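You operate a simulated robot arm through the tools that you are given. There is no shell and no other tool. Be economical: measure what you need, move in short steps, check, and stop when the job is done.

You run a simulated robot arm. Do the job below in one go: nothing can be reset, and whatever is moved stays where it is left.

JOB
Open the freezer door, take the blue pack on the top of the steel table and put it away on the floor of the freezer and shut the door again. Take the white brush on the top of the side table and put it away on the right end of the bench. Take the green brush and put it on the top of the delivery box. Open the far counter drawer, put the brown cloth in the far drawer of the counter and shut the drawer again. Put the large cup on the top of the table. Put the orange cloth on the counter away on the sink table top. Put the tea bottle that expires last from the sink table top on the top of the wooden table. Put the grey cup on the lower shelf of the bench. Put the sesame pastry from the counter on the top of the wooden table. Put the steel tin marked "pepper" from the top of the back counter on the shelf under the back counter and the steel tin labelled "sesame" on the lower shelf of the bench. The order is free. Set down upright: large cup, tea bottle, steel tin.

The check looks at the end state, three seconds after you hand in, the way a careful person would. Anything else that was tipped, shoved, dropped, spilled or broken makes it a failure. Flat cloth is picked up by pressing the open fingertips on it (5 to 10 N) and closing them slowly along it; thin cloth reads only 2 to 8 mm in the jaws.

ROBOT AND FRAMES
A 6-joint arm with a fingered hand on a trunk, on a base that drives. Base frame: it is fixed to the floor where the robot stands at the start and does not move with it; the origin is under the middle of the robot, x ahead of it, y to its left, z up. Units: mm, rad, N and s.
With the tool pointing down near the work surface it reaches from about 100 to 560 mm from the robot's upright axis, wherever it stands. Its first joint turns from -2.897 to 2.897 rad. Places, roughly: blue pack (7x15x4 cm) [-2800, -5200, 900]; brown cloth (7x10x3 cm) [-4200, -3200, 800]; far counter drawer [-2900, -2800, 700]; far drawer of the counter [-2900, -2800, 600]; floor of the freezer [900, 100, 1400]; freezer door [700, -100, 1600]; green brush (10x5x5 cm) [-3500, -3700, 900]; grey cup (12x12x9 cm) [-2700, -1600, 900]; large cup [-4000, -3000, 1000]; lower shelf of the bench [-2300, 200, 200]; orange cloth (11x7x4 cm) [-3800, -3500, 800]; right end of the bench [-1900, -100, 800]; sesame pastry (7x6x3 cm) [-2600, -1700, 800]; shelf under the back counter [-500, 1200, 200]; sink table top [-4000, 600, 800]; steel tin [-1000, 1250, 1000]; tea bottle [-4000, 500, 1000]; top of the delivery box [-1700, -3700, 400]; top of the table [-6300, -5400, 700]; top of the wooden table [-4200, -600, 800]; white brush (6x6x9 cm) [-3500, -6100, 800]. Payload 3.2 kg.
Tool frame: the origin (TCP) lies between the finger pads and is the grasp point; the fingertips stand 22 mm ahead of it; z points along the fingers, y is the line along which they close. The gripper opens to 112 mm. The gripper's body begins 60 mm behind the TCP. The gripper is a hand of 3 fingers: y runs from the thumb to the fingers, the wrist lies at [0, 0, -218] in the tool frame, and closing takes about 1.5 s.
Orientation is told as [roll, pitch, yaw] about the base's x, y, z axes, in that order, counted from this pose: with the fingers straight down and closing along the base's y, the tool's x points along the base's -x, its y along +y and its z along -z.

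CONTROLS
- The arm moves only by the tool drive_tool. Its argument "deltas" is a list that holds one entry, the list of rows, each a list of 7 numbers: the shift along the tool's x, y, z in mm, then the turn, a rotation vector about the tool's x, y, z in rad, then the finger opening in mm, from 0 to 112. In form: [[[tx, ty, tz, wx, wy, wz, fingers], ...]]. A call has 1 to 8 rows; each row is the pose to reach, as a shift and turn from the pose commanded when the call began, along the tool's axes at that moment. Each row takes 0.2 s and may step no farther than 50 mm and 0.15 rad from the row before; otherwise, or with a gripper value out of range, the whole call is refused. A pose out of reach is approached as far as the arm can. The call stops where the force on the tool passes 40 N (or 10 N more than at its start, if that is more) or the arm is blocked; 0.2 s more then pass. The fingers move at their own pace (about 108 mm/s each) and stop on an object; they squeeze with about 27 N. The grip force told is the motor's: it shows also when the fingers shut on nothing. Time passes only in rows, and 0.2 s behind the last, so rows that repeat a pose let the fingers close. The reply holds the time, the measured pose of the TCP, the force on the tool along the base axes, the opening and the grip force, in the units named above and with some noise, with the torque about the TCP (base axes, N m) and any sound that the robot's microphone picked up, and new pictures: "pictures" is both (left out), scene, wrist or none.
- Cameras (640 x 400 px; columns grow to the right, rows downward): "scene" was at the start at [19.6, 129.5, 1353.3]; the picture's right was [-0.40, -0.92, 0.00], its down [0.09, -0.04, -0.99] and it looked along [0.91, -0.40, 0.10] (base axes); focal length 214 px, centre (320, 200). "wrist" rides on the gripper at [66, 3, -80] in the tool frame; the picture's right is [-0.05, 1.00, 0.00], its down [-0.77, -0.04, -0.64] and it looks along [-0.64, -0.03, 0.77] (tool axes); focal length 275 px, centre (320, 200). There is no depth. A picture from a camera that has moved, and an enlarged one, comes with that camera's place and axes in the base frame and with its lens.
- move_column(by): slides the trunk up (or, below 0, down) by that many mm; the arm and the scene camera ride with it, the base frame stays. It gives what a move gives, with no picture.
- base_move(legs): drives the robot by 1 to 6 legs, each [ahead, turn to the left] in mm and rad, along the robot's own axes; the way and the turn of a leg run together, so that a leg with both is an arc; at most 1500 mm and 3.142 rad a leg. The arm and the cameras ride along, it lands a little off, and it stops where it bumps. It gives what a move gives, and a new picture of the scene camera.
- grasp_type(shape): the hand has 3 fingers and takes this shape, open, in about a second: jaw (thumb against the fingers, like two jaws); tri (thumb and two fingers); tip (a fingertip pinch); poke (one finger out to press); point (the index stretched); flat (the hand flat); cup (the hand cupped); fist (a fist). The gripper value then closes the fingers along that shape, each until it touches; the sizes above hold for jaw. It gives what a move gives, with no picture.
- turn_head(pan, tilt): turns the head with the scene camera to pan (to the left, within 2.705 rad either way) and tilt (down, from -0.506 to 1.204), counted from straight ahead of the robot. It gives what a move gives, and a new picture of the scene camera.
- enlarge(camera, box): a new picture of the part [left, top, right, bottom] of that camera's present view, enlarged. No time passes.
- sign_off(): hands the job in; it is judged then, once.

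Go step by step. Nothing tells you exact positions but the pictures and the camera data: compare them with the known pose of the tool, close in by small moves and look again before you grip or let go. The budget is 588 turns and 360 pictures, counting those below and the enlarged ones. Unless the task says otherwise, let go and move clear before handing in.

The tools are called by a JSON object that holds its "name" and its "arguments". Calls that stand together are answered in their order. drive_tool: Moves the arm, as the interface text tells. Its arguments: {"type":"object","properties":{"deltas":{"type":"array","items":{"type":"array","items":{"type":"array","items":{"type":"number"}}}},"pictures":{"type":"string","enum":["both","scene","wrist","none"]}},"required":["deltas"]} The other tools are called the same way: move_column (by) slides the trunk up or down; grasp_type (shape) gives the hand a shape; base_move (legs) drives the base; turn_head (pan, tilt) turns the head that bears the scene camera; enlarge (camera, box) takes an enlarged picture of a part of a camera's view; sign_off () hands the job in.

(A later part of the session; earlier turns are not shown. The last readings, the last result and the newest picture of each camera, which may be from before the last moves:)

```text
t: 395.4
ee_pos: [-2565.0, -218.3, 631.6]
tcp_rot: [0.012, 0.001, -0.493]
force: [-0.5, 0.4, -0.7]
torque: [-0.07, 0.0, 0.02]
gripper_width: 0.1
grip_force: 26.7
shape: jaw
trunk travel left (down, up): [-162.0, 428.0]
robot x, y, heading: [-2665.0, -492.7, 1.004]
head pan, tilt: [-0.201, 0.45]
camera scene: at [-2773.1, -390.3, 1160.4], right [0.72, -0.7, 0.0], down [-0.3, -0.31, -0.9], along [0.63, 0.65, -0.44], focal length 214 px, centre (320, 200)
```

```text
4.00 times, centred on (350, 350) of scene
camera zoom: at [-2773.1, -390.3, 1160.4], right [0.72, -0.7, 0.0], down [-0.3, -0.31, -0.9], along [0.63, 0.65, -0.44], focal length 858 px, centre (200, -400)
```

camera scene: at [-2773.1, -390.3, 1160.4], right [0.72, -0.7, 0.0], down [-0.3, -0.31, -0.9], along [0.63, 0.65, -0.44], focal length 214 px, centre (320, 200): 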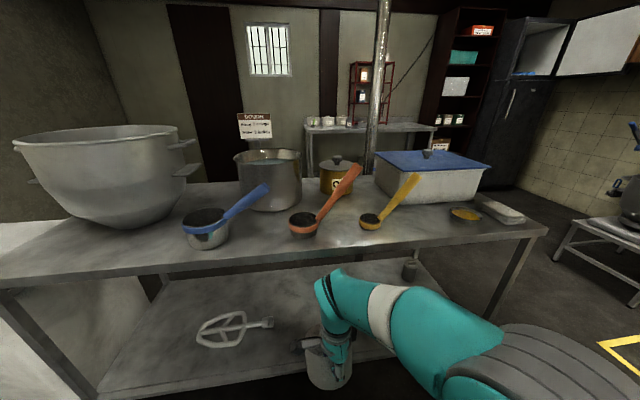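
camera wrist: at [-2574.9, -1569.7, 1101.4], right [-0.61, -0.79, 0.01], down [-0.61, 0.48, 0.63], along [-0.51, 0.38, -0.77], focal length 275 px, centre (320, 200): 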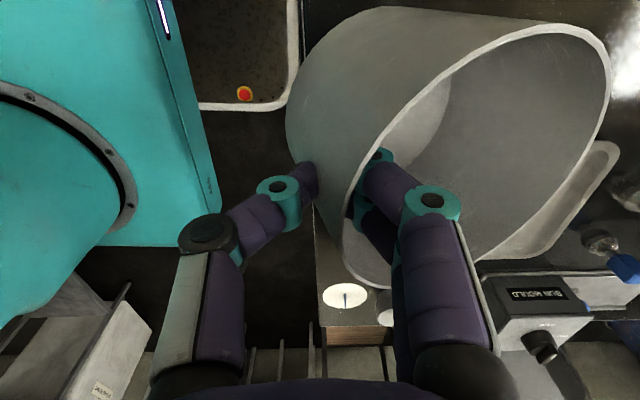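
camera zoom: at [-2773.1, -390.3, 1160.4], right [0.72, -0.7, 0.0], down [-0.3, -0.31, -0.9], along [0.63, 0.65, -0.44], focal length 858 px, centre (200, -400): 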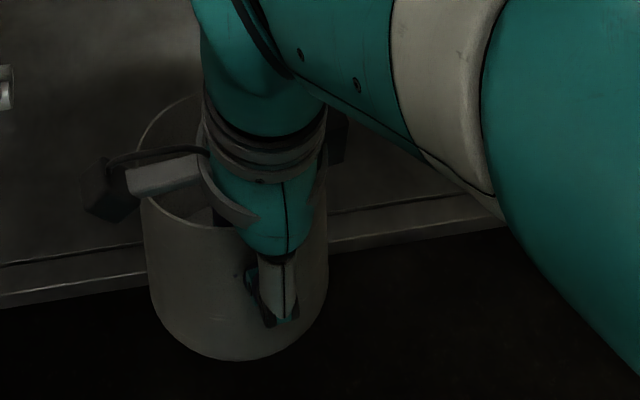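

{"name": "base_move", "arguments": {"legs": [[-250, -0.05]]}}

{"name": "move_column", "arguments": {"by": -160}}

{"name": "drive_tool", "arguments": {"deltas": [[[0, 35, 10, 0, 0, 0, 0], [0, 70, 20, 0, 0, 0, 0], [0, 110, 30, 0, 0, 0, 0], [0, 150, 50, 0, 0, 0, 0], [0, 180, 80, 0, 0, 0, 0], [0, 185, 120, 0, 0, 0, 0], [0, 185, 150, 0, 0, 0, 0]]], "pictures": "both"}}

```text
t: 397.3
ee_pos: [-2689.9, -429.5, 630.5]
tcp_rot: [0.013, 0.002, -0.541]
force: [-0.1, -0.3, -1.3]
torque: [-0.06, 0.01, 0.02]
gripper_width: 0.1
grip_force: 27.4
shape: jaw
trunk travel left (down, up): [-162.0, 428.0]
robot x, y, heading: [-2804.0, -699.6, 0.954]
head pan, tilt: [-0.201, 0.45]
camera scene: at [-2906.5, -590.1, 1160.4], right [0.68, -0.73, 0.0], down [-0.32, -0.3, -0.9], along [0.66, 0.61, -0.44], focal length 214 px, centre (320, 200)
```

scene: 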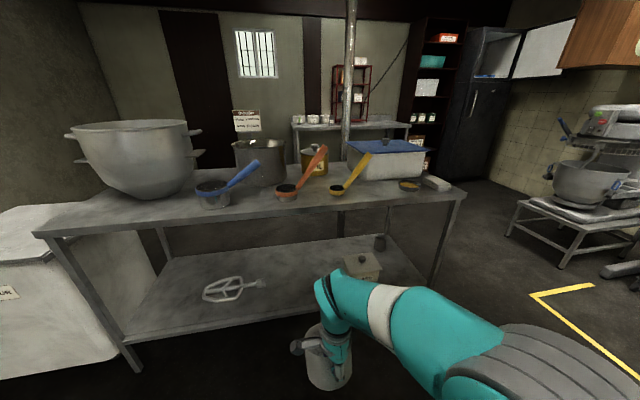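

```text
t: 399.1
ee_pos: [-2690.3, -428.5, 472.0]
tcp_rot: [0.012, 0.001, -0.542]
force: [0.0, 0.4, -1.2]
torque: [-0.04, 0.03, 0.01]
gripper_width: 0.0
grip_force: 27.3
shape: jaw
trunk travel left (down, up): [-2.0, 588.0]
robot x, y, heading: [-2804.5, -695.3, 0.951]
head pan, tilt: [-0.201, 0.45]
```

```text
t: 400.7
ee_pos: [-2595.0, -267.3, 322.6]
tcp_rot: [0.015, 0.002, -0.543]
force: [-0.5, -0.3, -1.7]
torque: [-0.02, 0.02, 0.02]
gripper_width: 0.0
grip_force: 27.5
shape: jaw
trunk travel left (down, up): [-2.0, 588.0]
robot x, y, heading: [-2807.3, -697.9, 0.948]
head pan, tilt: [-0.201, 0.45]
camera scene: at [-2906.6, -590.2, 1000.5], right [0.68, -0.73, 0.0], down [-0.32, -0.3, -0.9], along [0.66, 0.61, -0.44], focal length 214 px, centre (320, 200)
camera wrist: at [-2651.3, -232.2, 402.0], right [0.55, 0.83, 0.01], down [0.64, -0.44, 0.63], along [0.53, -0.34, -0.77], focal length 275 px, centre (320, 200)
```

scene: 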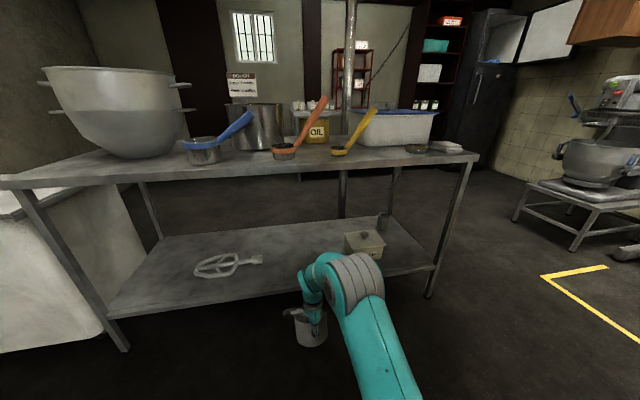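
wrist: 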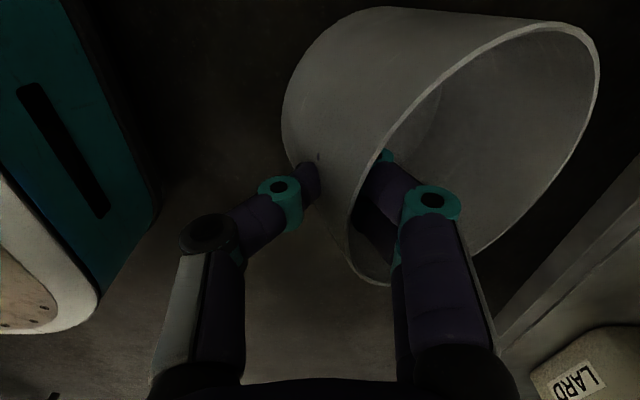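

{"name": "base_move", "arguments": {"legs": [[335, 0]]}}

{"name": "drive_tool", "arguments": {"deltas": [[[0, 2, 12, 0, 0, 0, 0], [0, 4, 20, 0, 0, 0, 0]]], "pictures": "wrist"}}

```text
t: 402.2
ee_pos: [-2498.2, -126.6, 321.0]
tcp_rot: [-0.009, 0.003, -0.547]
force: [-11.6, -11.5, 8.8]
torque: [-0.43, 0.32, -0.07]
gripper_width: 0.1
grip_force: 26.9
shape: jaw
trunk travel left (down, up): [-2.0, 588.0]
robot x, y, heading: [-2698.7, -550.7, 0.955]
head pan, tilt: [-0.201, 0.45]
stopped in leg 1: the force on the tool passed its limit at 62 N (the readings are from after the stop); the commanded pose is now the measured one
camera scene: at [-2804.2, -446.4, 1000.4], right [0.68, -0.73, 0.0], down [-0.32, -0.3, -0.9], along [0.66, 0.62, -0.43], focal length 214 px, centre (320, 200)
```

scene: 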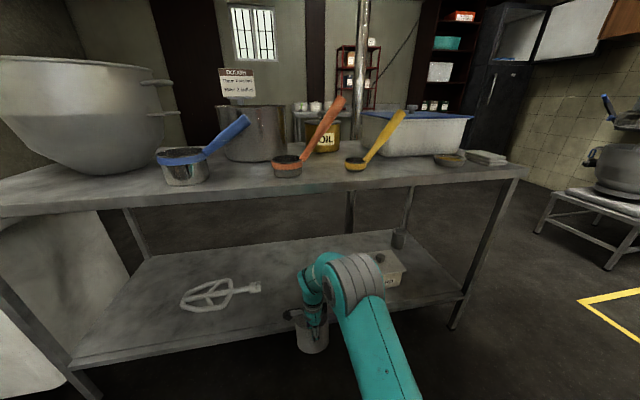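

```text
t: 402.6
ee_pos: [-2502.0, -129.4, 311.2]
tcp_rot: [-0.021, 0.005, -0.55]
force: [-17.7, -18.3, 12.4]
torque: [-0.54, 0.49, -0.09]
gripper_width: 0.3
grip_force: 26.9
shape: jaw
trunk travel left (down, up): [-2.0, 588.0]
robot x, y, heading: [-2701.6, -556.0, 0.956]
head pan, tilt: [-0.201, 0.45]
stopped in row 2: the force on the tool passed its limit at 43 N (the readings are from after the stop); the commanded pose is now the measured one
camera wrist: at [-2554.6, -91.2, 391.5], right [0.56, 0.83, -0.02], down [0.65, -0.43, 0.63], along [0.51, -0.37, -0.77], focal length 275 px, centre (320, 200)
```

wrist: 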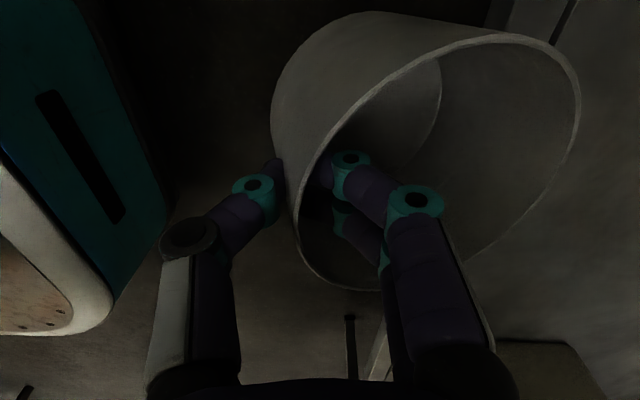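

{"name": "base_move", "arguments": {"legs": [[-90, 0]]}}

{"name": "drive_tool", "arguments": {"deltas": [[[0, 0, -40, 0, 0, 0, 0], [0, 0, -80, 0, 0, 0, 0]]], "pictures": "both"}}

```text
t: 403.8
ee_pos: [-2551.5, -201.5, 311.4]
tcp_rot: [-0.016, 0.006, -0.551]
force: [-0.3, -0.1, -0.5]
torque: [-0.05, 0.06, 0.01]
gripper_width: 0.0
grip_force: 26.5
shape: jaw
trunk travel left (down, up): [-2.0, 588.0]
robot x, y, heading: [-2755.5, -626.2, 0.955]
head pan, tilt: [-0.201, 0.45]
camera scene: at [-2856.6, -520.2, 1000.4], right [0.68, -0.73, 0.0], down [-0.32, -0.3, -0.9], along [0.66, 0.62, -0.44], focal length 214 px, centre (320, 200)
```

scene: 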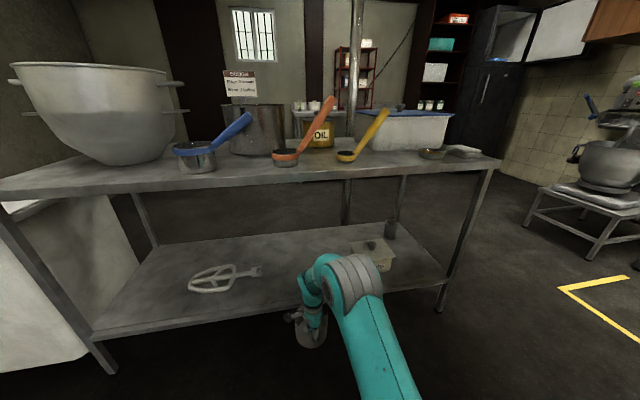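

```text
t: 404.4
ee_pos: [-2547.7, -202.6, 390.2]
tcp_rot: [-0.015, 0.005, -0.549]
force: [0.2, 0.2, -1.4]
torque: [-0.04, 0.02, -0.02]
gripper_width: 0.0
grip_force: 26.8
shape: jaw
trunk travel left (down, up): [-2.0, 588.0]
robot x, y, heading: [-2752.5, -628.9, 0.953]
head pan, tilt: [-0.201, 0.45]
camera scene: at [-2856.6, -520.1, 1000.4], right [0.68, -0.73, 0.0], down [-0.32, -0.3, -0.9], along [0.66, 0.62, -0.44], focal length 214 px, centre (320, 200)
camera wrist: at [-2601.7, -162.8, 471.1], right [0.56, 0.83, -0.02], down [0.65, -0.43, 0.63], along [0.52, -0.37, -0.77], focal length 275 px, centre (320, 200)
```

scene: 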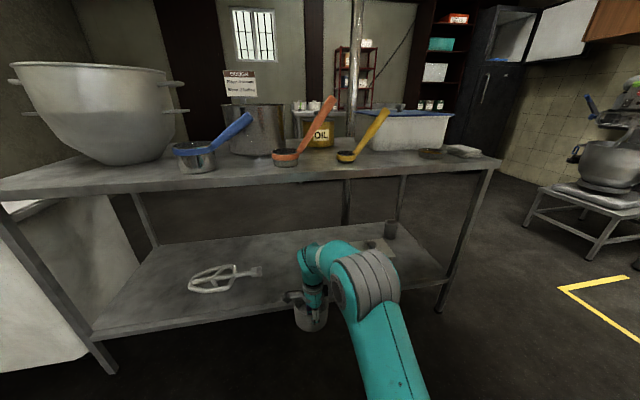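
wrist: 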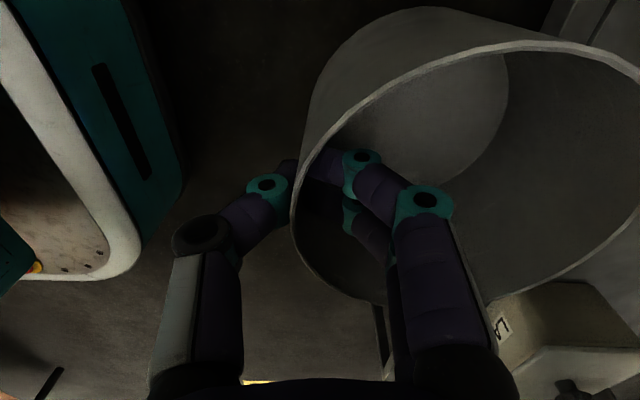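

{"name": "drive_tool", "arguments": {"deltas": [[[0, 0, 35, 0, 0, 0, 0]]], "pictures": "none"}}

{"name": "base_move", "arguments": {"legs": [[150, 0]]}}

```text
t: 404.8
ee_pos: [-2548.6, -200.8, 355.9]
tcp_rot: [-0.017, 0.005, -0.553]
force: [-1.0, -0.6, -0.7]
torque: [-0.07, 0.01, -0.02]
gripper_width: 0.1
grip_force: 27.1
shape: jaw
trunk travel left (down, up): [-2.0, 588.0]
robot x, y, heading: [-2752.3, -629.9, 0.955]
head pan, tilt: [-0.201, 0.45]
```

```text
t: 406.1
ee_pos: [-2463.3, -80.3, 356.0]
tcp_rot: [-0.015, 0.005, -0.553]
force: [-0.7, 0.3, -1.3]
torque: [-0.03, 0.04, 0.01]
gripper_width: 0.0
grip_force: 26.8
shape: jaw
trunk travel left (down, up): [-2.0, 588.0]
robot x, y, heading: [-2668.4, -509.6, 0.96]
head pan, tilt: [-0.201, 0.45]
camera scene: at [-2771.5, -400.4, 1000.4], right [0.68, -0.73, 0.0], down [-0.32, -0.3, -0.9], along [0.66, 0.62, -0.44], focal length 214 px, centre (320, 200)
```

scene: 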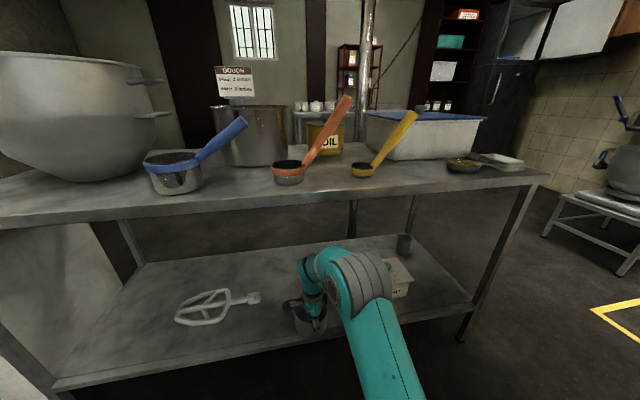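

{"name": "base_move", "arguments": {"legs": [[100, 0]]}}

{"name": "drive_tool", "arguments": {"deltas": [[[0, 0, 25, 0, 0, 0, 0], [0, 0, 45, 0, 0, 0, 0], [0, 0, 52, 0, 0, 0, 0], [0, 0, 58, 0, 0, 0, 0]]], "pictures": "wrist"}}

```text
t: 407.3
ee_pos: [-2404.2, 1.9, 355.4]
tcp_rot: [-0.016, 0.005, -0.551]
force: [-1.4, -0.8, -1.5]
torque: [-0.03, 0.06, 0.02]
gripper_width: 0.0
grip_force: 26.4
shape: jaw
trunk travel left (down, up): [-2.0, 588.0]
robot x, y, heading: [-2607.5, -426.2, 0.952]
head pan, tilt: [-0.201, 0.45]
camera scene: at [-2712.0, -316.6, 1000.4], right [0.68, -0.73, 0.0], down [-0.32, -0.3, -0.9], along [0.66, 0.62, -0.44], focal length 214 px, centre (320, 200)
```

scene: 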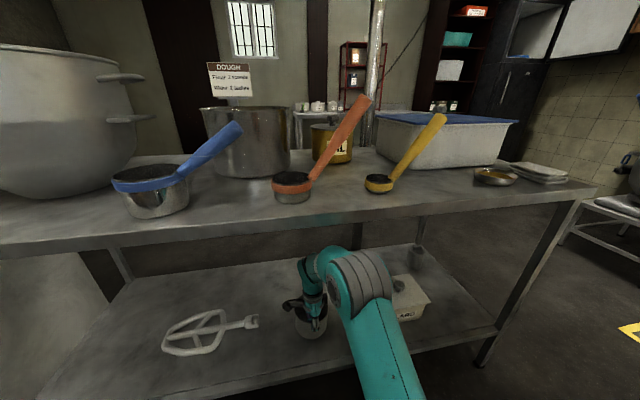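

```text
t: 408.0
ee_pos: [-2403.6, 4.9, 311.7]
tcp_rot: [-0.003, 0.008, -0.553]
force: [-1.5, -4.3, 32.2]
torque: [-0.31, 0.16, -0.05]
gripper_width: 0.1
grip_force: 27.0
shape: jaw
trunk travel left (down, up): [-2.0, 588.0]
robot x, y, heading: [-2608.8, -424.2, 0.953]
head pan, tilt: [-0.201, 0.45]
stopped in row 3: the force on the tool passed its limit at 45 N (the readings are from after the stop); the commanded pose is now the measured one
camera wrist: at [-2457.8, 41.9, 392.3], right [0.57, 0.82, 0.0], down [0.64, -0.44, 0.63], along [0.52, -0.36, -0.78], focal length 275 px, centre (320, 200)
```

wrist: 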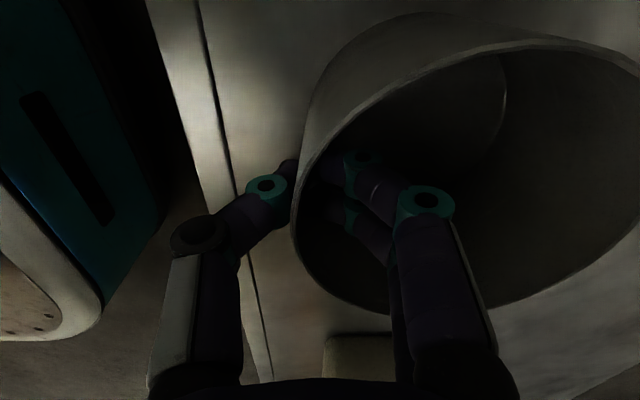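

{"name": "drive_tool", "arguments": {"deltas": [[[0, 0, -4, 0, 0, 0, 20], [0, 0, -4, 0, 0, 0, 45], [0, 0, -4, 0, 0, 0, 60], [0, 0, -4, 0, 0, 0, 60], [0, 0, -30, 0, 0, 0, 60], [0, 0, -65, 0, 0, 0, 60]]], "pictures": "wrist"}}

```text
t: 409.4
ee_pos: [-2403.2, 3.9, 372.5]
tcp_rot: [-0.009, 0.006, -0.554]
force: [0.0, -0.3, -0.5]
torque: [0.02, 0.0, -0.03]
gripper_width: 59.5
grip_force: 0.0
shape: jaw
trunk travel left (down, up): [-2.0, 588.0]
robot x, y, heading: [-2606.9, -422.8, 0.949]
head pan, tilt: [-0.201, 0.45]
camera wrist: at [-2456.5, 42.4, 453.0], right [0.56, 0.83, -0.01], down [0.64, -0.43, 0.63], along [0.52, -0.36, -0.78], focal length 275 px, centre (320, 200)
```

wrist: 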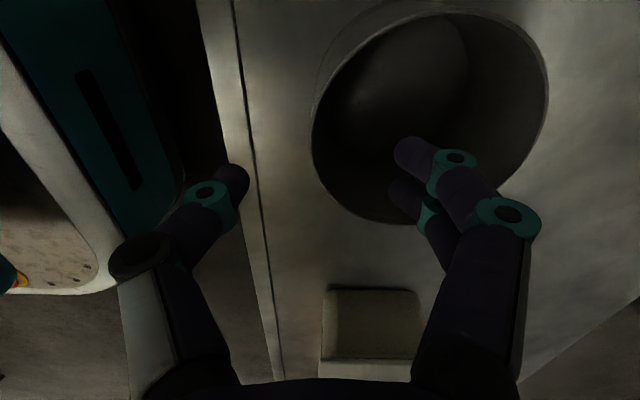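

{"name": "base_move", "arguments": {"legs": [[-350, 0]]}}

```text
t: 411.7
ee_pos: [-2605.2, -285.9, 373.0]
tcp_rot: [-0.009, 0.008, -0.561]
force: [0.0, 0.6, -0.3]
torque: [0.04, 0.05, 0.01]
gripper_width: 59.3
grip_force: 0.1
shape: jaw
trunk travel left (down, up): [-2.0, 588.0]
robot x, y, heading: [-2818.5, -713.5, 0.947]
head pan, tilt: [-0.201, 0.45]
camera scene: at [-2918.5, -605.0, 1000.5], right [0.68, -0.74, 0.0], down [-0.32, -0.29, -0.9], along [0.66, 0.61, -0.44], focal length 214 px, centre (320, 200)
```

scene: 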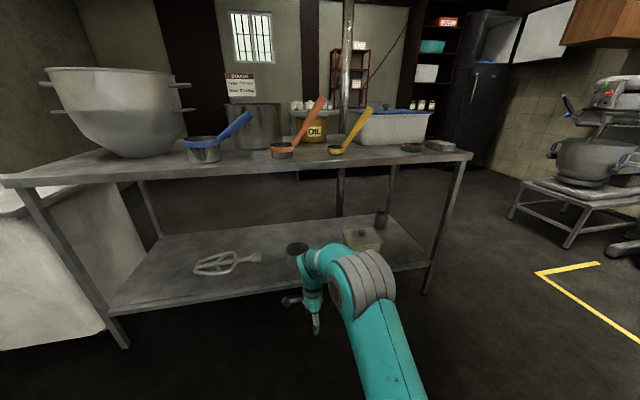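

Grey cup is on the bench's lower shelf. I raise the trunk and go round to the counter's other side to find the drawers.

{"name": "move_column", "arguments": {"by": 390}}

{"name": "base_move", "arguments": {"legs": [[0, -1.574], [1000, 0], [850, 0], [0, -1.57], [900, 0]]}}

{"name": "turn_head", "arguments": {"pan": -0.5, "tilt": 0.4}}

```text
t: 415.5
ee_pos: [-2606.3, -287.2, 762.7]
tcp_rot: [-0.008, 0.007, -0.564]
force: [-0.2, -0.3, 0.7]
torque: [0.01, -0.01, 0.02]
gripper_width: 59.4
grip_force: 0.0
shape: jaw
trunk travel left (down, up): [-392.0, 198.0]
robot x, y, heading: [-2818.2, -714.2, 0.943]
head pan, tilt: [-0.201, 0.45]
```

```text
t: 428.4
ee_pos: [-919.8, -1967.6, 762.0]
tcp_rot: [-0.009, 0.005, -2.097]
force: [-0.1, -0.3, 0.0]
torque: [0.03, -0.01, 0.02]
gripper_width: 59.9
grip_force: 0.1
shape: jaw
trunk travel left (down, up): [-392.0, 198.0]
robot x, y, heading: [-1363.1, -1782.3, -0.461]
head pan, tilt: [-0.201, 0.45]
stopped in leg 3: the robot was blocked; the commanded pose is now the measured one
camera scene: at [-1270.6, -1667.0, 1390.4], right [-0.61, -0.79, 0.0], down [-0.34, 0.27, -0.9], along [0.71, -0.55, -0.44], focal length 214 px, centre (320, 200)
```

scene: 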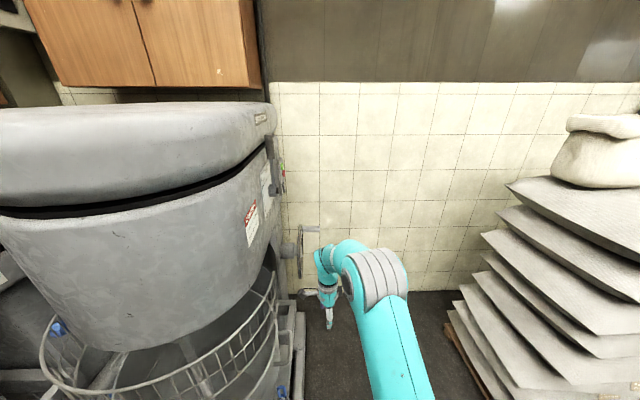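

```text
t: 429.2
ee_pos: [-919.1, -1967.2, 762.3]
tcp_rot: [-0.01, 0.008, -2.097]
force: [-0.1, -0.3, 0.4]
torque: [-0.01, 0.02, -0.05]
gripper_width: 59.8
grip_force: 0.1
shape: jaw
trunk travel left (down, up): [-392.0, 198.0]
robot x, y, heading: [-1362.9, -1784.1, -0.457]
head pan, tilt: [-0.499, 0.4]
camera scene: at [-1290.2, -1686.9, 1395.1], right [-0.82, -0.58, 0.0], down [-0.22, 0.32, -0.92], along [0.53, -0.75, -0.39], focal length 214 px, centre (320, 200)
```

scene: 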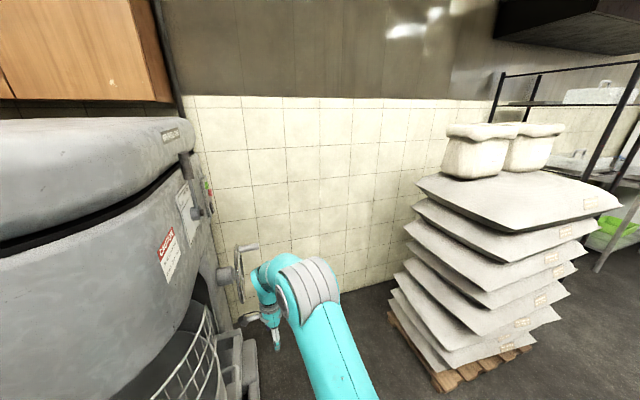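

The base touched the big mixer on its left; I back off and re-aim down the aisle.

{"name": "base_move", "arguments": {"legs": [[-200, 0], [0, -1.65]]}}

{"name": "turn_head", "arguments": {"pan": 0, "tilt": 0.4}}

```text
t: 434.9
ee_pos: [-1772.3, -2117.1, 762.5]
tcp_rot: [-0.008, 0.009, 2.503]
force: [0.0, 0.2, 0.1]
torque: [-0.02, -0.01, -0.01]
gripper_width: 59.8
grip_force: 0.1
shape: jaw
trunk travel left (down, up): [-392.0, 198.0]
robot x, y, heading: [-1540.9, -1696.7, -2.144]
head pan, tilt: [-0.499, 0.4]
camera scene: at [-1451.0, -1781.9, 1395.1], right [-0.48, 0.88, 0.0], down [0.34, 0.19, -0.92], along [-0.81, -0.44, -0.39], focal length 214 px, centre (320, 200)
```

scene: 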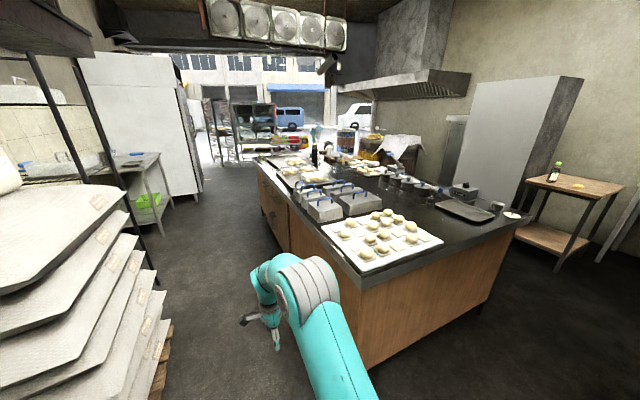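

```text
t: 435.8
ee_pos: [-1772.5, -2117.4, 762.6]
tcp_rot: [-0.009, 0.007, 2.501]
force: [0.0, 0.1, -0.1]
torque: [0.01, 0.01, 0.01]
gripper_width: 59.9
grip_force: 0.0
shape: jaw
trunk travel left (down, up): [-392.0, 198.0]
robot x, y, heading: [-1538.3, -1697.3, -2.141]
head pan, tilt: [0.0, 0.4]
camera scene: at [-1419.8, -1815.4, 1395.1], right [-0.84, 0.54, 0.0], down [0.21, 0.33, -0.92], along [-0.5, -0.77, -0.39], focal length 214 px, centre (320, 200)
```

scene: 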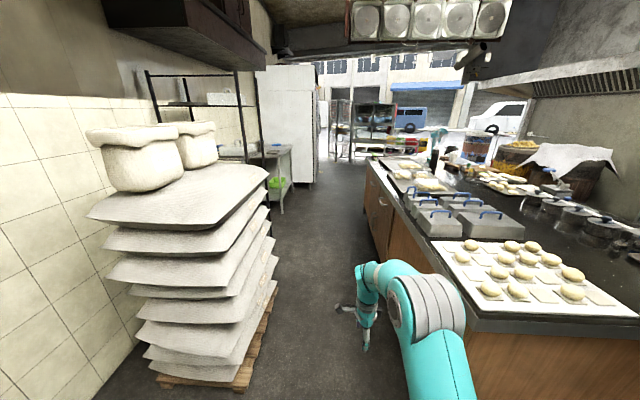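

{"name": "enlarge", "arguments": {"camera": "scene", "box": [340, 140, 460, 215]}}

{"name": "base_move", "arguments": {"legs": [[0, 0.1], [900, -0.1], [500, 0]]}}

{"name": "turn_head", "arguments": {"pan": -0.9, "tilt": 0.5}}

```text
5.33 times, centred on (400, 178) of scene
camera zoom: at [-1419.8, -1815.4, 1395.1], right [-0.84, 0.54, 0.0], down [0.21, 0.33, -0.92], along [-0.5, -0.77, -0.39], focal length 1144 px, centre (-107, 320)
```

zoom: 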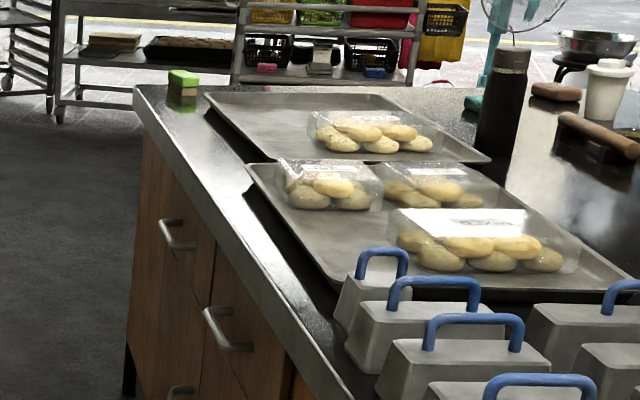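

```text
t: 443.6
ee_pos: [-2487.4, -3320.5, 761.1]
tcp_rot: [-0.009, 0.007, 2.512]
force: [-0.5, 0.0, 0.3]
torque: [-0.01, 0.04, 0.0]
gripper_width: 59.7
grip_force: 0.1
shape: jaw
trunk travel left (down, up): [-392.0, 198.0]
robot x, y, heading: [-2262.3, -2900.0, -2.133]
head pan, tilt: [0.0, 0.4]
camera scene: at [-2136.7, -3016.0, 1395.1], right [-0.85, 0.53, 0.0], down [0.21, 0.33, -0.92], along [-0.49, -0.78, -0.39], focal length 214 px, centre (320, 200)
```

scene: 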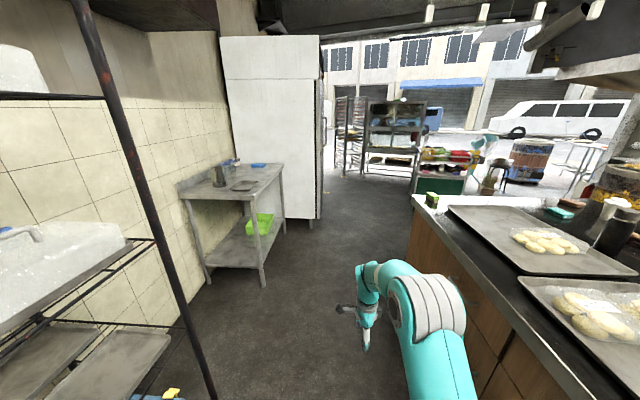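

```text
t: 444.8
ee_pos: [-2486.5, -3320.1, 762.2]
tcp_rot: [-0.008, 0.007, 2.512]
force: [0.6, -0.1, 0.2]
torque: [-0.02, -0.02, 0.0]
gripper_width: 59.8
grip_force: 0.1
shape: jaw
trunk travel left (down, up): [-392.0, 198.0]
robot x, y, heading: [-2259.4, -2900.6, -2.134]
head pan, tilt: [-0.901, 0.499]
camera scene: at [-2177.7, -2947.4, 1386.0], right [-0.11, 0.99, 0.0], down [0.48, 0.05, -0.88], along [-0.87, -0.09, -0.48], focal length 214 px, centre (320, 200)
```

scene: 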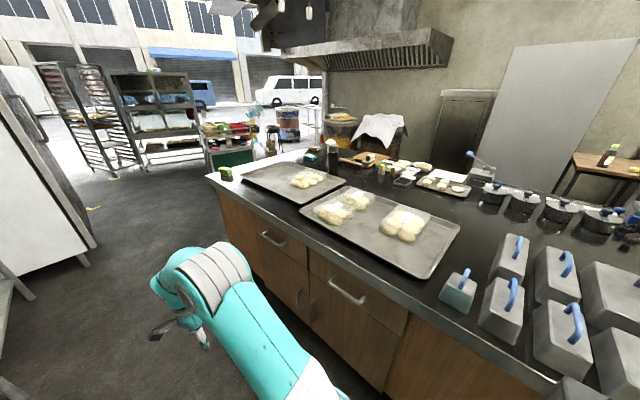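

{"name": "turn_head", "arguments": {"pan": -1.5, "tilt": 0.65}}

```text
t: 445.8
ee_pos: [-2486.5, -3319.5, 762.4]
tcp_rot: [-0.009, 0.007, 2.511]
force: [0.0, -1.0, 0.6]
torque: [0.01, 0.03, -0.01]
gripper_width: 59.7
grip_force: 0.1
shape: jaw
trunk travel left (down, up): [-392.0, 198.0]
robot x, y, heading: [-2257.5, -2899.7, -2.128]
head pan, tilt: [-1.499, 0.649]
camera scene: at [-2163.7, -2896.7, 1372.6], right [0.47, 0.88, 0.0], down [0.53, -0.28, -0.8], along [-0.7, 0.38, -0.6], focal length 214 px, centre (320, 200)
```

scene: 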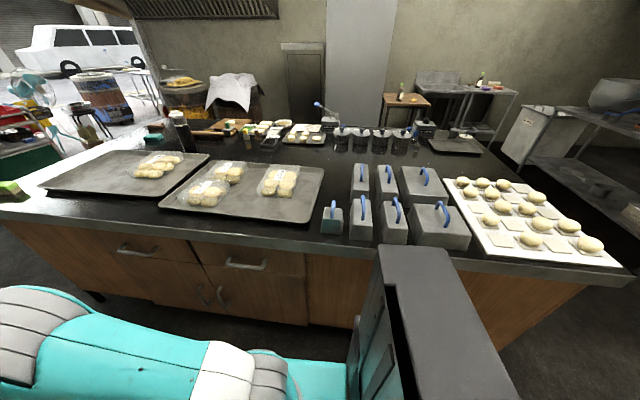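

Two drawers: handles at about (-2770,-2915) and (-3048,-3297), z≈670. The given place matches the first. I move to face it.

{"name": "base_move", "arguments": {"legs": [[0, 0.66], [380, 0], [0, -2.3]]}}

{"name": "turn_head", "arguments": {"pan": 0, "tilt": 0.6}}

```text
t: 455.6
ee_pos: [-2609.1, -2993.7, 761.6]
tcp_rot: [-0.008, 0.006, 0.803]
force: [0.9, -0.5, -0.2]
torque: [0.01, -0.01, 0.0]
gripper_width: 59.8
grip_force: 0.1
shape: jaw
trunk travel left (down, up): [-392.0, 198.0]
robot x, y, heading: [-2223.7, -3279.0, 2.439]
head pan, tilt: [-1.499, 0.649]
camera scene: at [-2233.4, -3372.9, 1372.6], right [0.81, -0.59, 0.0], down [-0.36, -0.49, -0.8], along [0.47, 0.64, -0.6], focal length 214 px, centre (320, 200)
```

scene: 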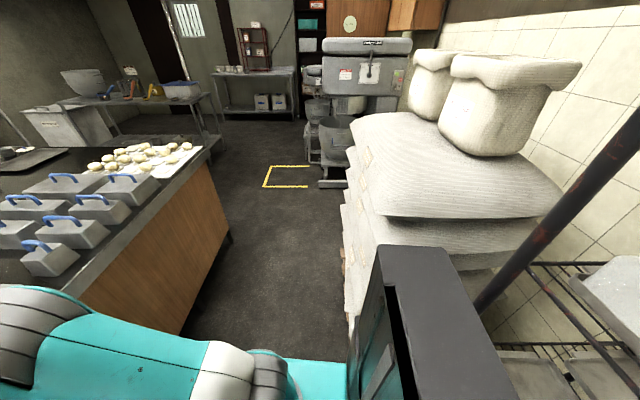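

```text
t: 457.2
ee_pos: [-2610.2, -2992.5, 761.1]
tcp_rot: [-0.008, 0.005, 0.802]
force: [-0.1, -1.1, -0.5]
torque: [0.01, -0.02, 0.02]
gripper_width: 59.8
grip_force: 0.1
shape: jaw
trunk travel left (down, up): [-392.0, 198.0]
robot x, y, heading: [-2225.4, -3275.4, 2.439]
head pan, tilt: [0.0, 0.6]
camera scene: at [-2352.0, -3386.0, 1376.9], right [0.65, 0.76, 0.0], down [0.43, -0.36, -0.83], along [-0.63, 0.53, -0.56], focal length 214 px, centre (320, 200)
```

scene: 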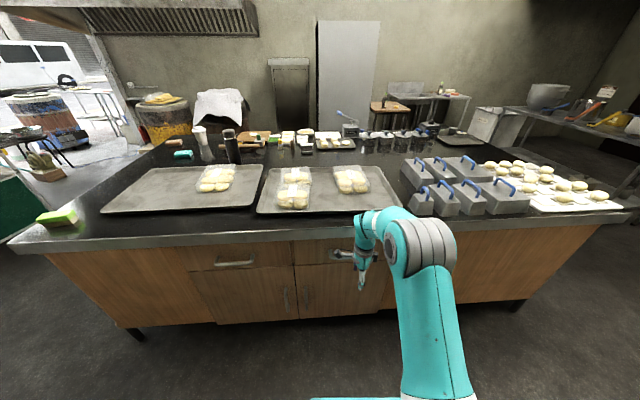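

{"name": "base_move", "arguments": {"legs": [[0, 0.07]]}}

{"name": "move_column", "arguments": {"by": -308}}

{"name": "drive_tool", "arguments": {"deltas": [[[0, 10.6, -2.4, -0.15, 0, 0, 80], [0, 20.4, -9.7, -0.3, 0, 0, 80], [0, 28.8, -21.7, -0.45, 0, 0, 80], [0, 35, -38.1, -0.6, 0, 0, 80], [0, 38.6, -58.5, -0.75, 0, 0, 80], [0, 38.8, -82.5, -0.9, 0, 0, 80], [0, 57, -109.5, -1.05, 0, 0, 80], [0, 71, -139, -1.2, 0, 0, 80]]], "pictures": "both"}}

```text
t: 458.1
ee_pos: [-2628.8, -3020.9, 761.1]
tcp_rot: [-0.009, 0.007, 0.873]
force: [0.1, 0.0, 0.2]
torque: [0.03, 0.04, -0.01]
gripper_width: 59.8
grip_force: 0.1
shape: jaw
trunk travel left (down, up): [-392.0, 198.0]
robot x, y, heading: [-2222.9, -3270.4, 2.511]
head pan, tilt: [0.0, 0.6]
camera scene: at [-2344.2, -3394.9, 1376.9], right [0.59, 0.81, 0.0], down [0.46, -0.33, -0.83], along [-0.67, 0.49, -0.56], focal length 214 px, centre (320, 200)
```

scene: 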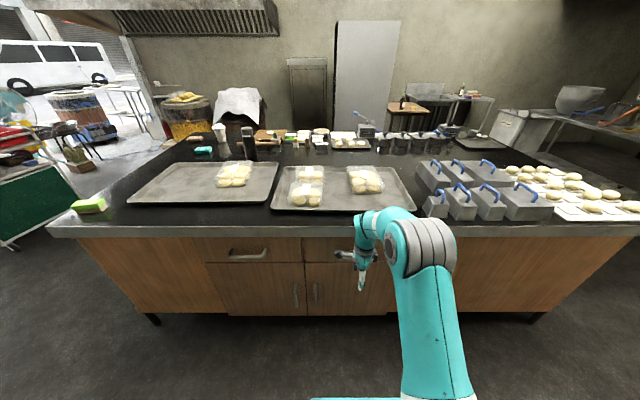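

```text
t: 461.1
ee_pos: [-2629.8, -3020.3, 454.9]
tcp_rot: [-0.009, 0.007, 0.872]
force: [0.4, 0.0, -1.1]
torque: [0.02, -0.01, 0.01]
gripper_width: 59.9
grip_force: 0.0
shape: jaw
trunk travel left (down, up): [-84.0, 506.0]
robot x, y, heading: [-2224.8, -3274.3, 2.513]
head pan, tilt: [0.0, 0.6]
```

```text
t: 462.9
ee_pos: [-2694.9, -2984.3, 604.3]
tcp_rot: [1.187, 0.002, 0.864]
force: [-0.5, -0.7, 0.1]
torque: [0.01, 0.0, 0.01]
gripper_width: 79.7
grip_force: 0.0
shape: jaw
out of reach, approached as far as the arm can: row 5, 7, 8
trunk travel left (down, up): [-84.0, 506.0]
robot x, y, heading: [-2224.3, -3274.8, 2.511]
head pan, tilt: [0.0, 0.6]
camera scene: at [-2344.1, -3394.7, 1068.9], right [0.59, 0.81, 0.0], down [0.46, -0.33, -0.83], along [-0.67, 0.49, -0.56], focal length 214 px, centre (320, 200)
camera wrist: at [-2681.9, -3082.2, 636.9], right [-0.25, 0.28, 0.93], down [0.96, 0.2, 0.2], along [-0.13, 0.94, -0.32], focal length 275 px, centre (320, 200)
```

scene: 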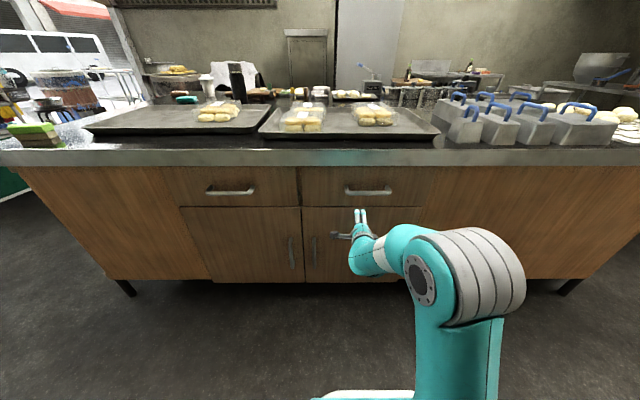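
wrist: 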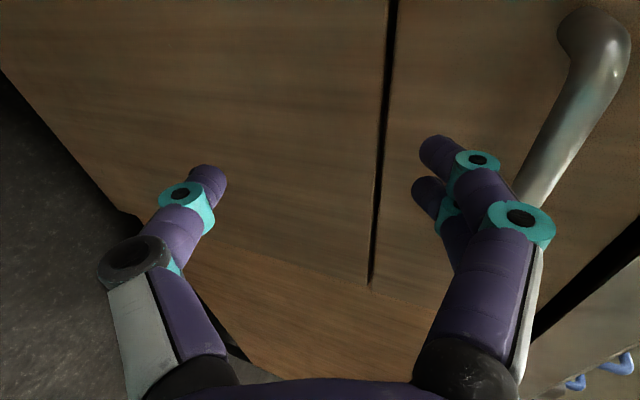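

{"name": "drive_tool", "arguments": {"deltas": [[[-12, 31, 1, -0.127, 0, 0, 80], [-25, 63, 2, -0.254, 0, 0, 80], [-37, 94, 3, -0.38, 0, 0, 80], [-37, 94, 3, -0.38, 0, 0, 80]]], "pictures": "both"}}

```text
t: 463.9
ee_pos: [-2734.3, -2973.6, 730.5]
tcp_rot: [1.548, 0.006, 0.841]
force: [0.3, -0.6, 0.3]
torque: [0.03, -0.04, 0.0]
gripper_width: 79.5
grip_force: 0.1
shape: jaw
out of reach, approached as far as the arm can: row 1, 2, 3, 4
trunk travel left (down, up): [-84.0, 506.0]
robot x, y, heading: [-2222.7, -3275.8, 2.51]
head pan, tilt: [0.0, 0.6]
camera scene: at [-2344.1, -3394.8, 1068.9], right [0.59, 0.81, 0.0], down [0.46, -0.33, -0.83], along [-0.67, 0.49, -0.56], focal length 214 px, centre (320, 200)
camera wrist: at [-2718.3, -3076.8, 735.1], right [0.02, 0.05, 1.0], down [0.99, 0.15, -0.03], along [-0.15, 0.99, -0.05], focal length 275 px, centre (320, 200)
```

scene: 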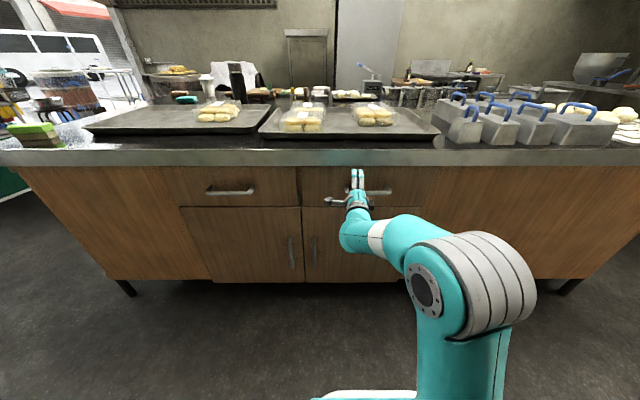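
wrist: 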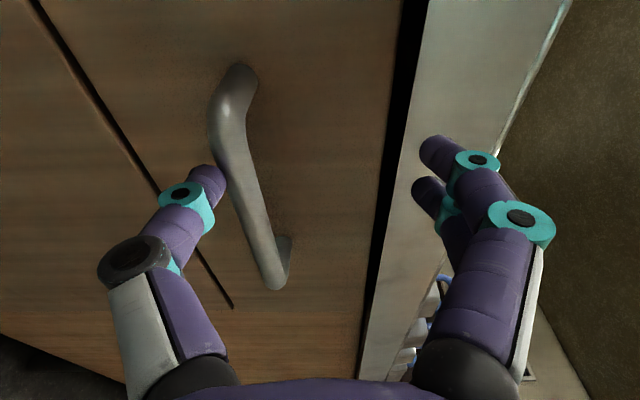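

{"name": "drive_tool", "arguments": {"deltas": [[[-12, -16, 0, 0, 0, 0, 80], [-24, -32, 0, 0, 0, 0, 80], [-35, -48, 0, 0, 0, 0, 80], [-35, -48, 0, 0, 0, 0, 80]]], "pictures": "wrist"}}

```text
t: 464.9
ee_pos: [-2743.1, -2982.3, 719.7]
tcp_rot: [1.552, 0.006, 0.848]
force: [-1.1, 0.1, 0.7]
torque: [-0.02, -0.01, 0.03]
gripper_width: 79.7
grip_force: 0.1
shape: jaw
out of reach, approached as far as the arm can: row 1, 2, 3, 4
trunk travel left (down, up): [-84.0, 506.0]
robot x, y, heading: [-2220.3, -3280.0, 2.508]
head pan, tilt: [0.0, 0.6]
camera wrist: at [-2727.4, -3086.6, 723.6], right [0.02, 0.05, 1.0], down [0.99, 0.16, -0.03], along [-0.16, 0.99, -0.05], focal length 275 px, centre (320, 200)
```

wrist: 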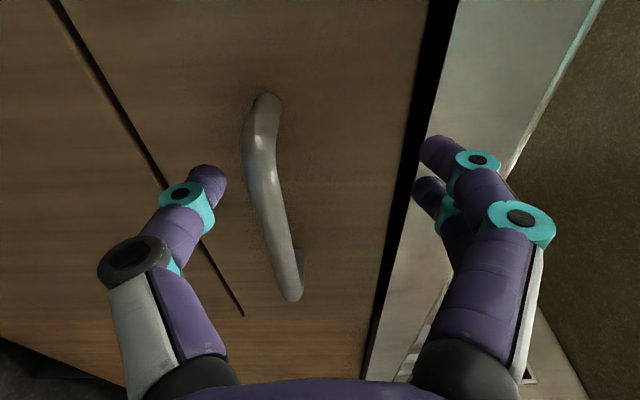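

{"name": "move_column", "arguments": {"by": -80}}

{"name": "drive_tool", "arguments": {"deltas": [[[-20, 20, 0, 0, 0, 0, 80], [-45, 45, 0, 0, 0, 0, 80], [-45, 45, 0, 0, 0, 0, 80]]], "pictures": "wrist"}}

```text
t: 466.1
ee_pos: [-2743.5, -2984.0, 639.5]
tcp_rot: [1.554, 0.007, 0.847]
force: [2.7, -3.1, 1.7]
torque: [0.17, 0.18, 0.01]
gripper_width: 81.2
grip_force: 0.0
shape: jaw
trunk travel left (down, up): [-4.0, 586.0]
robot x, y, heading: [-2223.8, -3276.1, 2.513]
head pan, tilt: [0.0, 0.6]
```

```text
t: 466.9
ee_pos: [-2717.5, -2952.8, 685.9]
tcp_rot: [1.548, 0.007, 0.844]
force: [-0.6, -0.3, 0.3]
torque: [0.0, 0.0, 0.0]
gripper_width: 79.9
grip_force: 0.0
shape: jaw
out of reach, approached as far as the arm can: row 2, 3
trunk travel left (down, up): [-4.0, 586.0]
robot x, y, heading: [-2223.1, -3275.4, 2.512]
head pan, tilt: [0.0, 0.6]
camera wrist: at [-2702.9, -3055.6, 691.4], right [0.02, 0.05, 1.0], down [0.99, 0.15, -0.03], along [-0.15, 0.99, -0.05], focal length 275 px, centre (320, 200)
```

wrist: 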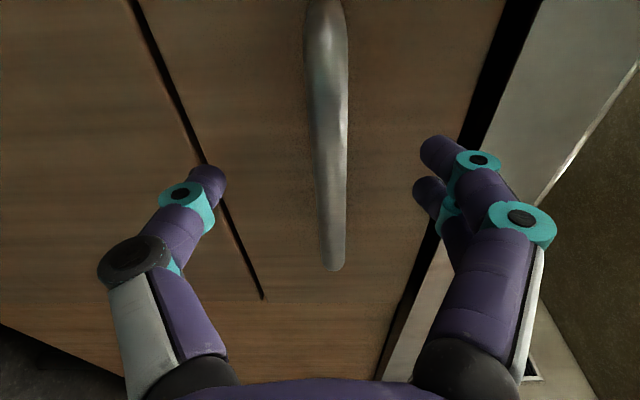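

{"name": "drive_tool", "arguments": {"deltas": [[[0, 1, 20, 0, 0, 0, 80], [0, 1, 40, 0, 0, 0, 80], [0, 1, 40, 0, 0, 0, 80]]], "pictures": "wrist"}}

```text
t: 467.7
ee_pos: [-2748.1, -2926.3, 687.2]
tcp_rot: [1.548, 0.005, 0.844]
force: [0.2, 0.1, 0.2]
torque: [0.0, 0.03, -0.01]
gripper_width: 80.1
grip_force: 0.1
shape: jaw
trunk travel left (down, up): [-4.0, 586.0]
robot x, y, heading: [-2224.6, -3277.1, 2.509]
head pan, tilt: [0.0, 0.6]
camera wrist: at [-2732.1, -3029.0, 692.0], right [0.02, 0.05, 1.0], down [0.99, 0.15, -0.03], along [-0.15, 0.99, -0.05], focal length 275 px, centre (320, 200)
```

wrist: 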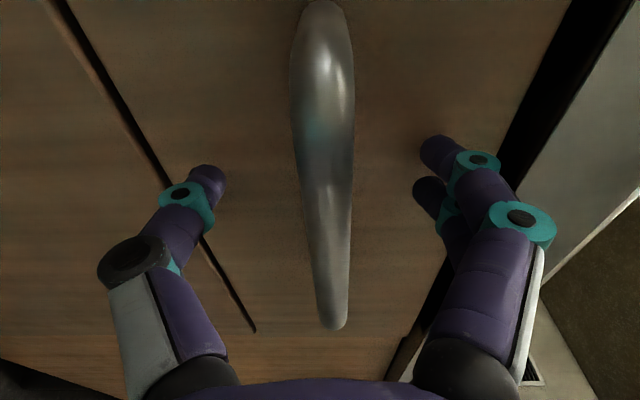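

{"name": "drive_tool", "arguments": {"deltas": [[[0, 0, 0, 0, 0, 0, 40], [0, 0, 0, 0, 0, 0, 20], [0, 0, 0, 0, 0, 0, 0], [0, 0, 0, 0, 0, 0, 0], [0, 0, 0, 0, 0, 0, 0]]], "pictures": "wrist"}}

```text
t: 468.9
ee_pos: [-2747.3, -2926.2, 687.0]
tcp_rot: [1.55, 0.007, 0.843]
force: [-3.2, 2.2, 0.3]
torque: [-0.01, -0.02, 0.0]
gripper_width: 0.0
grip_force: 27.4
shape: jaw
trunk travel left (down, up): [-4.0, 586.0]
robot x, y, heading: [-2223.8, -3275.9, 2.511]
head pan, tilt: [0.0, 0.6]
camera wrist: at [-2732.1, -3028.9, 691.9], right [0.02, 0.05, 1.0], down [0.99, 0.15, -0.03], along [-0.15, 0.99, -0.05], focal length 275 px, centre (320, 200)
```

wrist: 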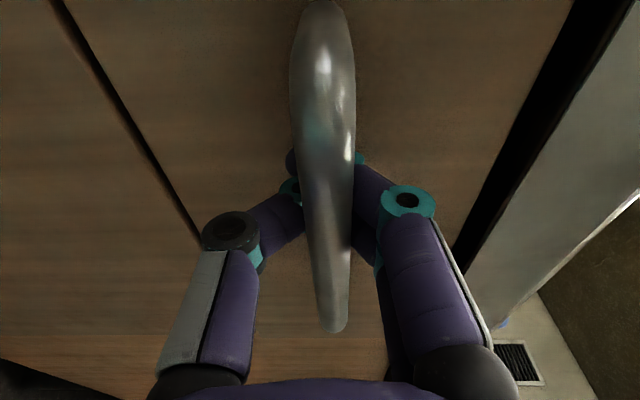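

{"name": "base_move", "arguments": {"legs": [[-150, 0]]}}

```text
t: 470.4
ee_pos: [-2629.3, -3015.5, 687.5]
tcp_rot: [1.55, 0.006, 0.848]
force: [-0.1, -0.1, -0.6]
torque: [-0.04, -0.01, 0.0]
gripper_width: 0.0
grip_force: 27.5
shape: jaw
trunk travel left (down, up): [-4.0, 586.0]
robot x, y, heading: [-2105.8, -3363.4, 2.511]
head pan, tilt: [0.0, 0.6]
stopped in leg 1: the robot was blocked; the commanded pose is now the measured one
camera scene: at [-2225.2, -3482.0, 988.9], right [0.59, 0.81, 0.0], down [0.46, -0.33, -0.83], along [-0.67, 0.48, -0.56], focal length 214 px, centre (320, 200)
```

scene: 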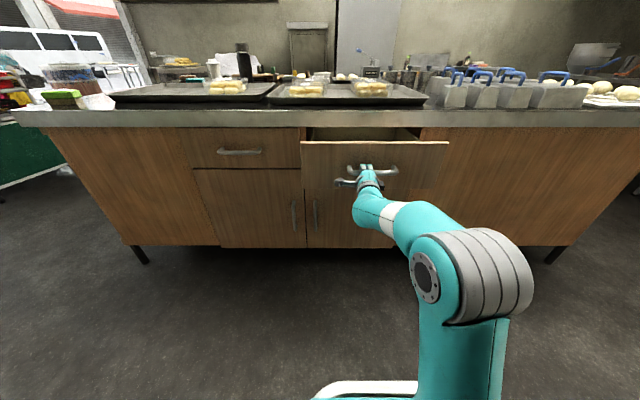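

{"name": "drive_tool", "arguments": {"deltas": [[[0, 0, -15, 0, 0, 0, 0], [0, 0, -30, 0, 0, 0, 0], [0, 0, -45, 0, 0, 0, 0]]], "pictures": "none"}}

```text
t: 471.2
ee_pos: [-2597.0, -3045.0, 688.5]
tcp_rot: [1.549, 0.006, 0.848]
force: [0.9, -0.5, -1.0]
torque: [-0.01, 0.03, 0.01]
gripper_width: 0.1
grip_force: 26.9
shape: jaw
trunk travel left (down, up): [-4.0, 586.0]
robot x, y, heading: [-2104.8, -3362.3, 2.517]
head pan, tilt: [0.0, 0.6]
```

{"name": "drive_tool", "arguments": {"deltas": [[[0, 0, -15, 0, 0, 0, 0], [0, 0, -30, 0, 0, 0, 0], [0, 0, -45, 0, 0, 0, 0], [0, 0, -55, 0, 0, 0, 0]]], "pictures": "scene"}}

```text
t: 472.2
ee_pos: [-2554.8, -3081.2, 689.7]
tcp_rot: [1.55, 0.006, 0.846]
force: [-0.3, 0.1, -0.7]
torque: [0.01, -0.02, 0.0]
gripper_width: 0.0
grip_force: 26.8
shape: jaw
trunk travel left (down, up): [-4.0, 586.0]
robot x, y, heading: [-2106.8, -3360.7, 2.512]
head pan, tilt: [0.0, 0.6]
camera scene: at [-2225.2, -3482.0, 988.9], right [0.59, 0.81, 0.0], down [0.46, -0.33, -0.83], along [-0.67, 0.48, -0.56], focal length 214 px, centre (320, 200)
```

scene: 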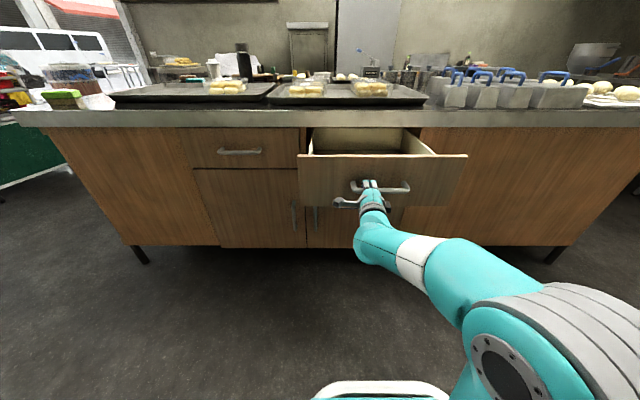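

{"name": "drive_tool", "arguments": {"deltas": [[[0, 0, 0, 0, 0, 0, 50], [0, 0, 0, 0, 0, 0, 90], [0, 0, 0, 0, 0, 0, 90], [0, 0, -15, 0, 0, 0, 90], [0, 0, -30, 0, 0, 0, 90], [0, 0, -45, 0, 0, 0, 90]]], "pictures": "both"}}

```text
t: 473.6
ee_pos: [-2520.5, -3112.6, 689.5]
tcp_rot: [1.549, 0.006, 0.847]
force: [0.9, 0.2, -0.2]
torque: [0.01, -0.04, 0.01]
gripper_width: 89.9
grip_force: 0.0
shape: jaw
trunk travel left (down, up): [-4.0, 586.0]
robot x, y, heading: [-2102.8, -3366.6, 2.515]
head pan, tilt: [0.0, 0.6]
camera scene: at [-2225.2, -3482.0, 988.9], right [0.59, 0.81, 0.0], down [0.46, -0.33, -0.83], along [-0.67, 0.48, -0.56], focal length 214 px, centre (320, 200)
camera wrist: at [-2505.0, -3214.9, 695.8], right [0.02, 0.05, 1.0], down [0.99, 0.16, -0.03], along [-0.16, 0.99, -0.05], focal length 275 px, centre (320, 200)
```

scene: 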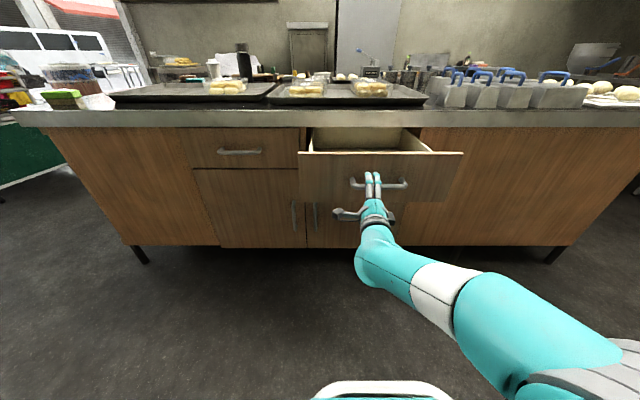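
wrist: 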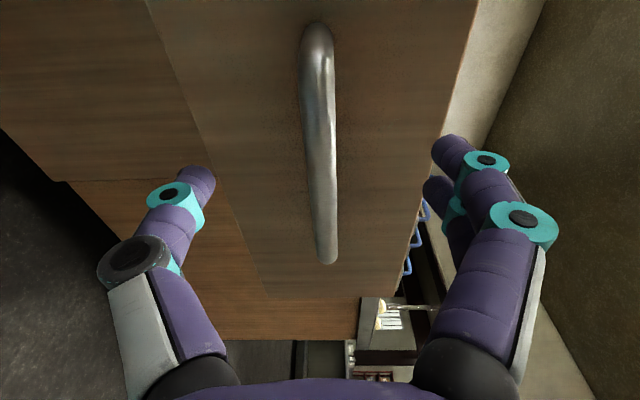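

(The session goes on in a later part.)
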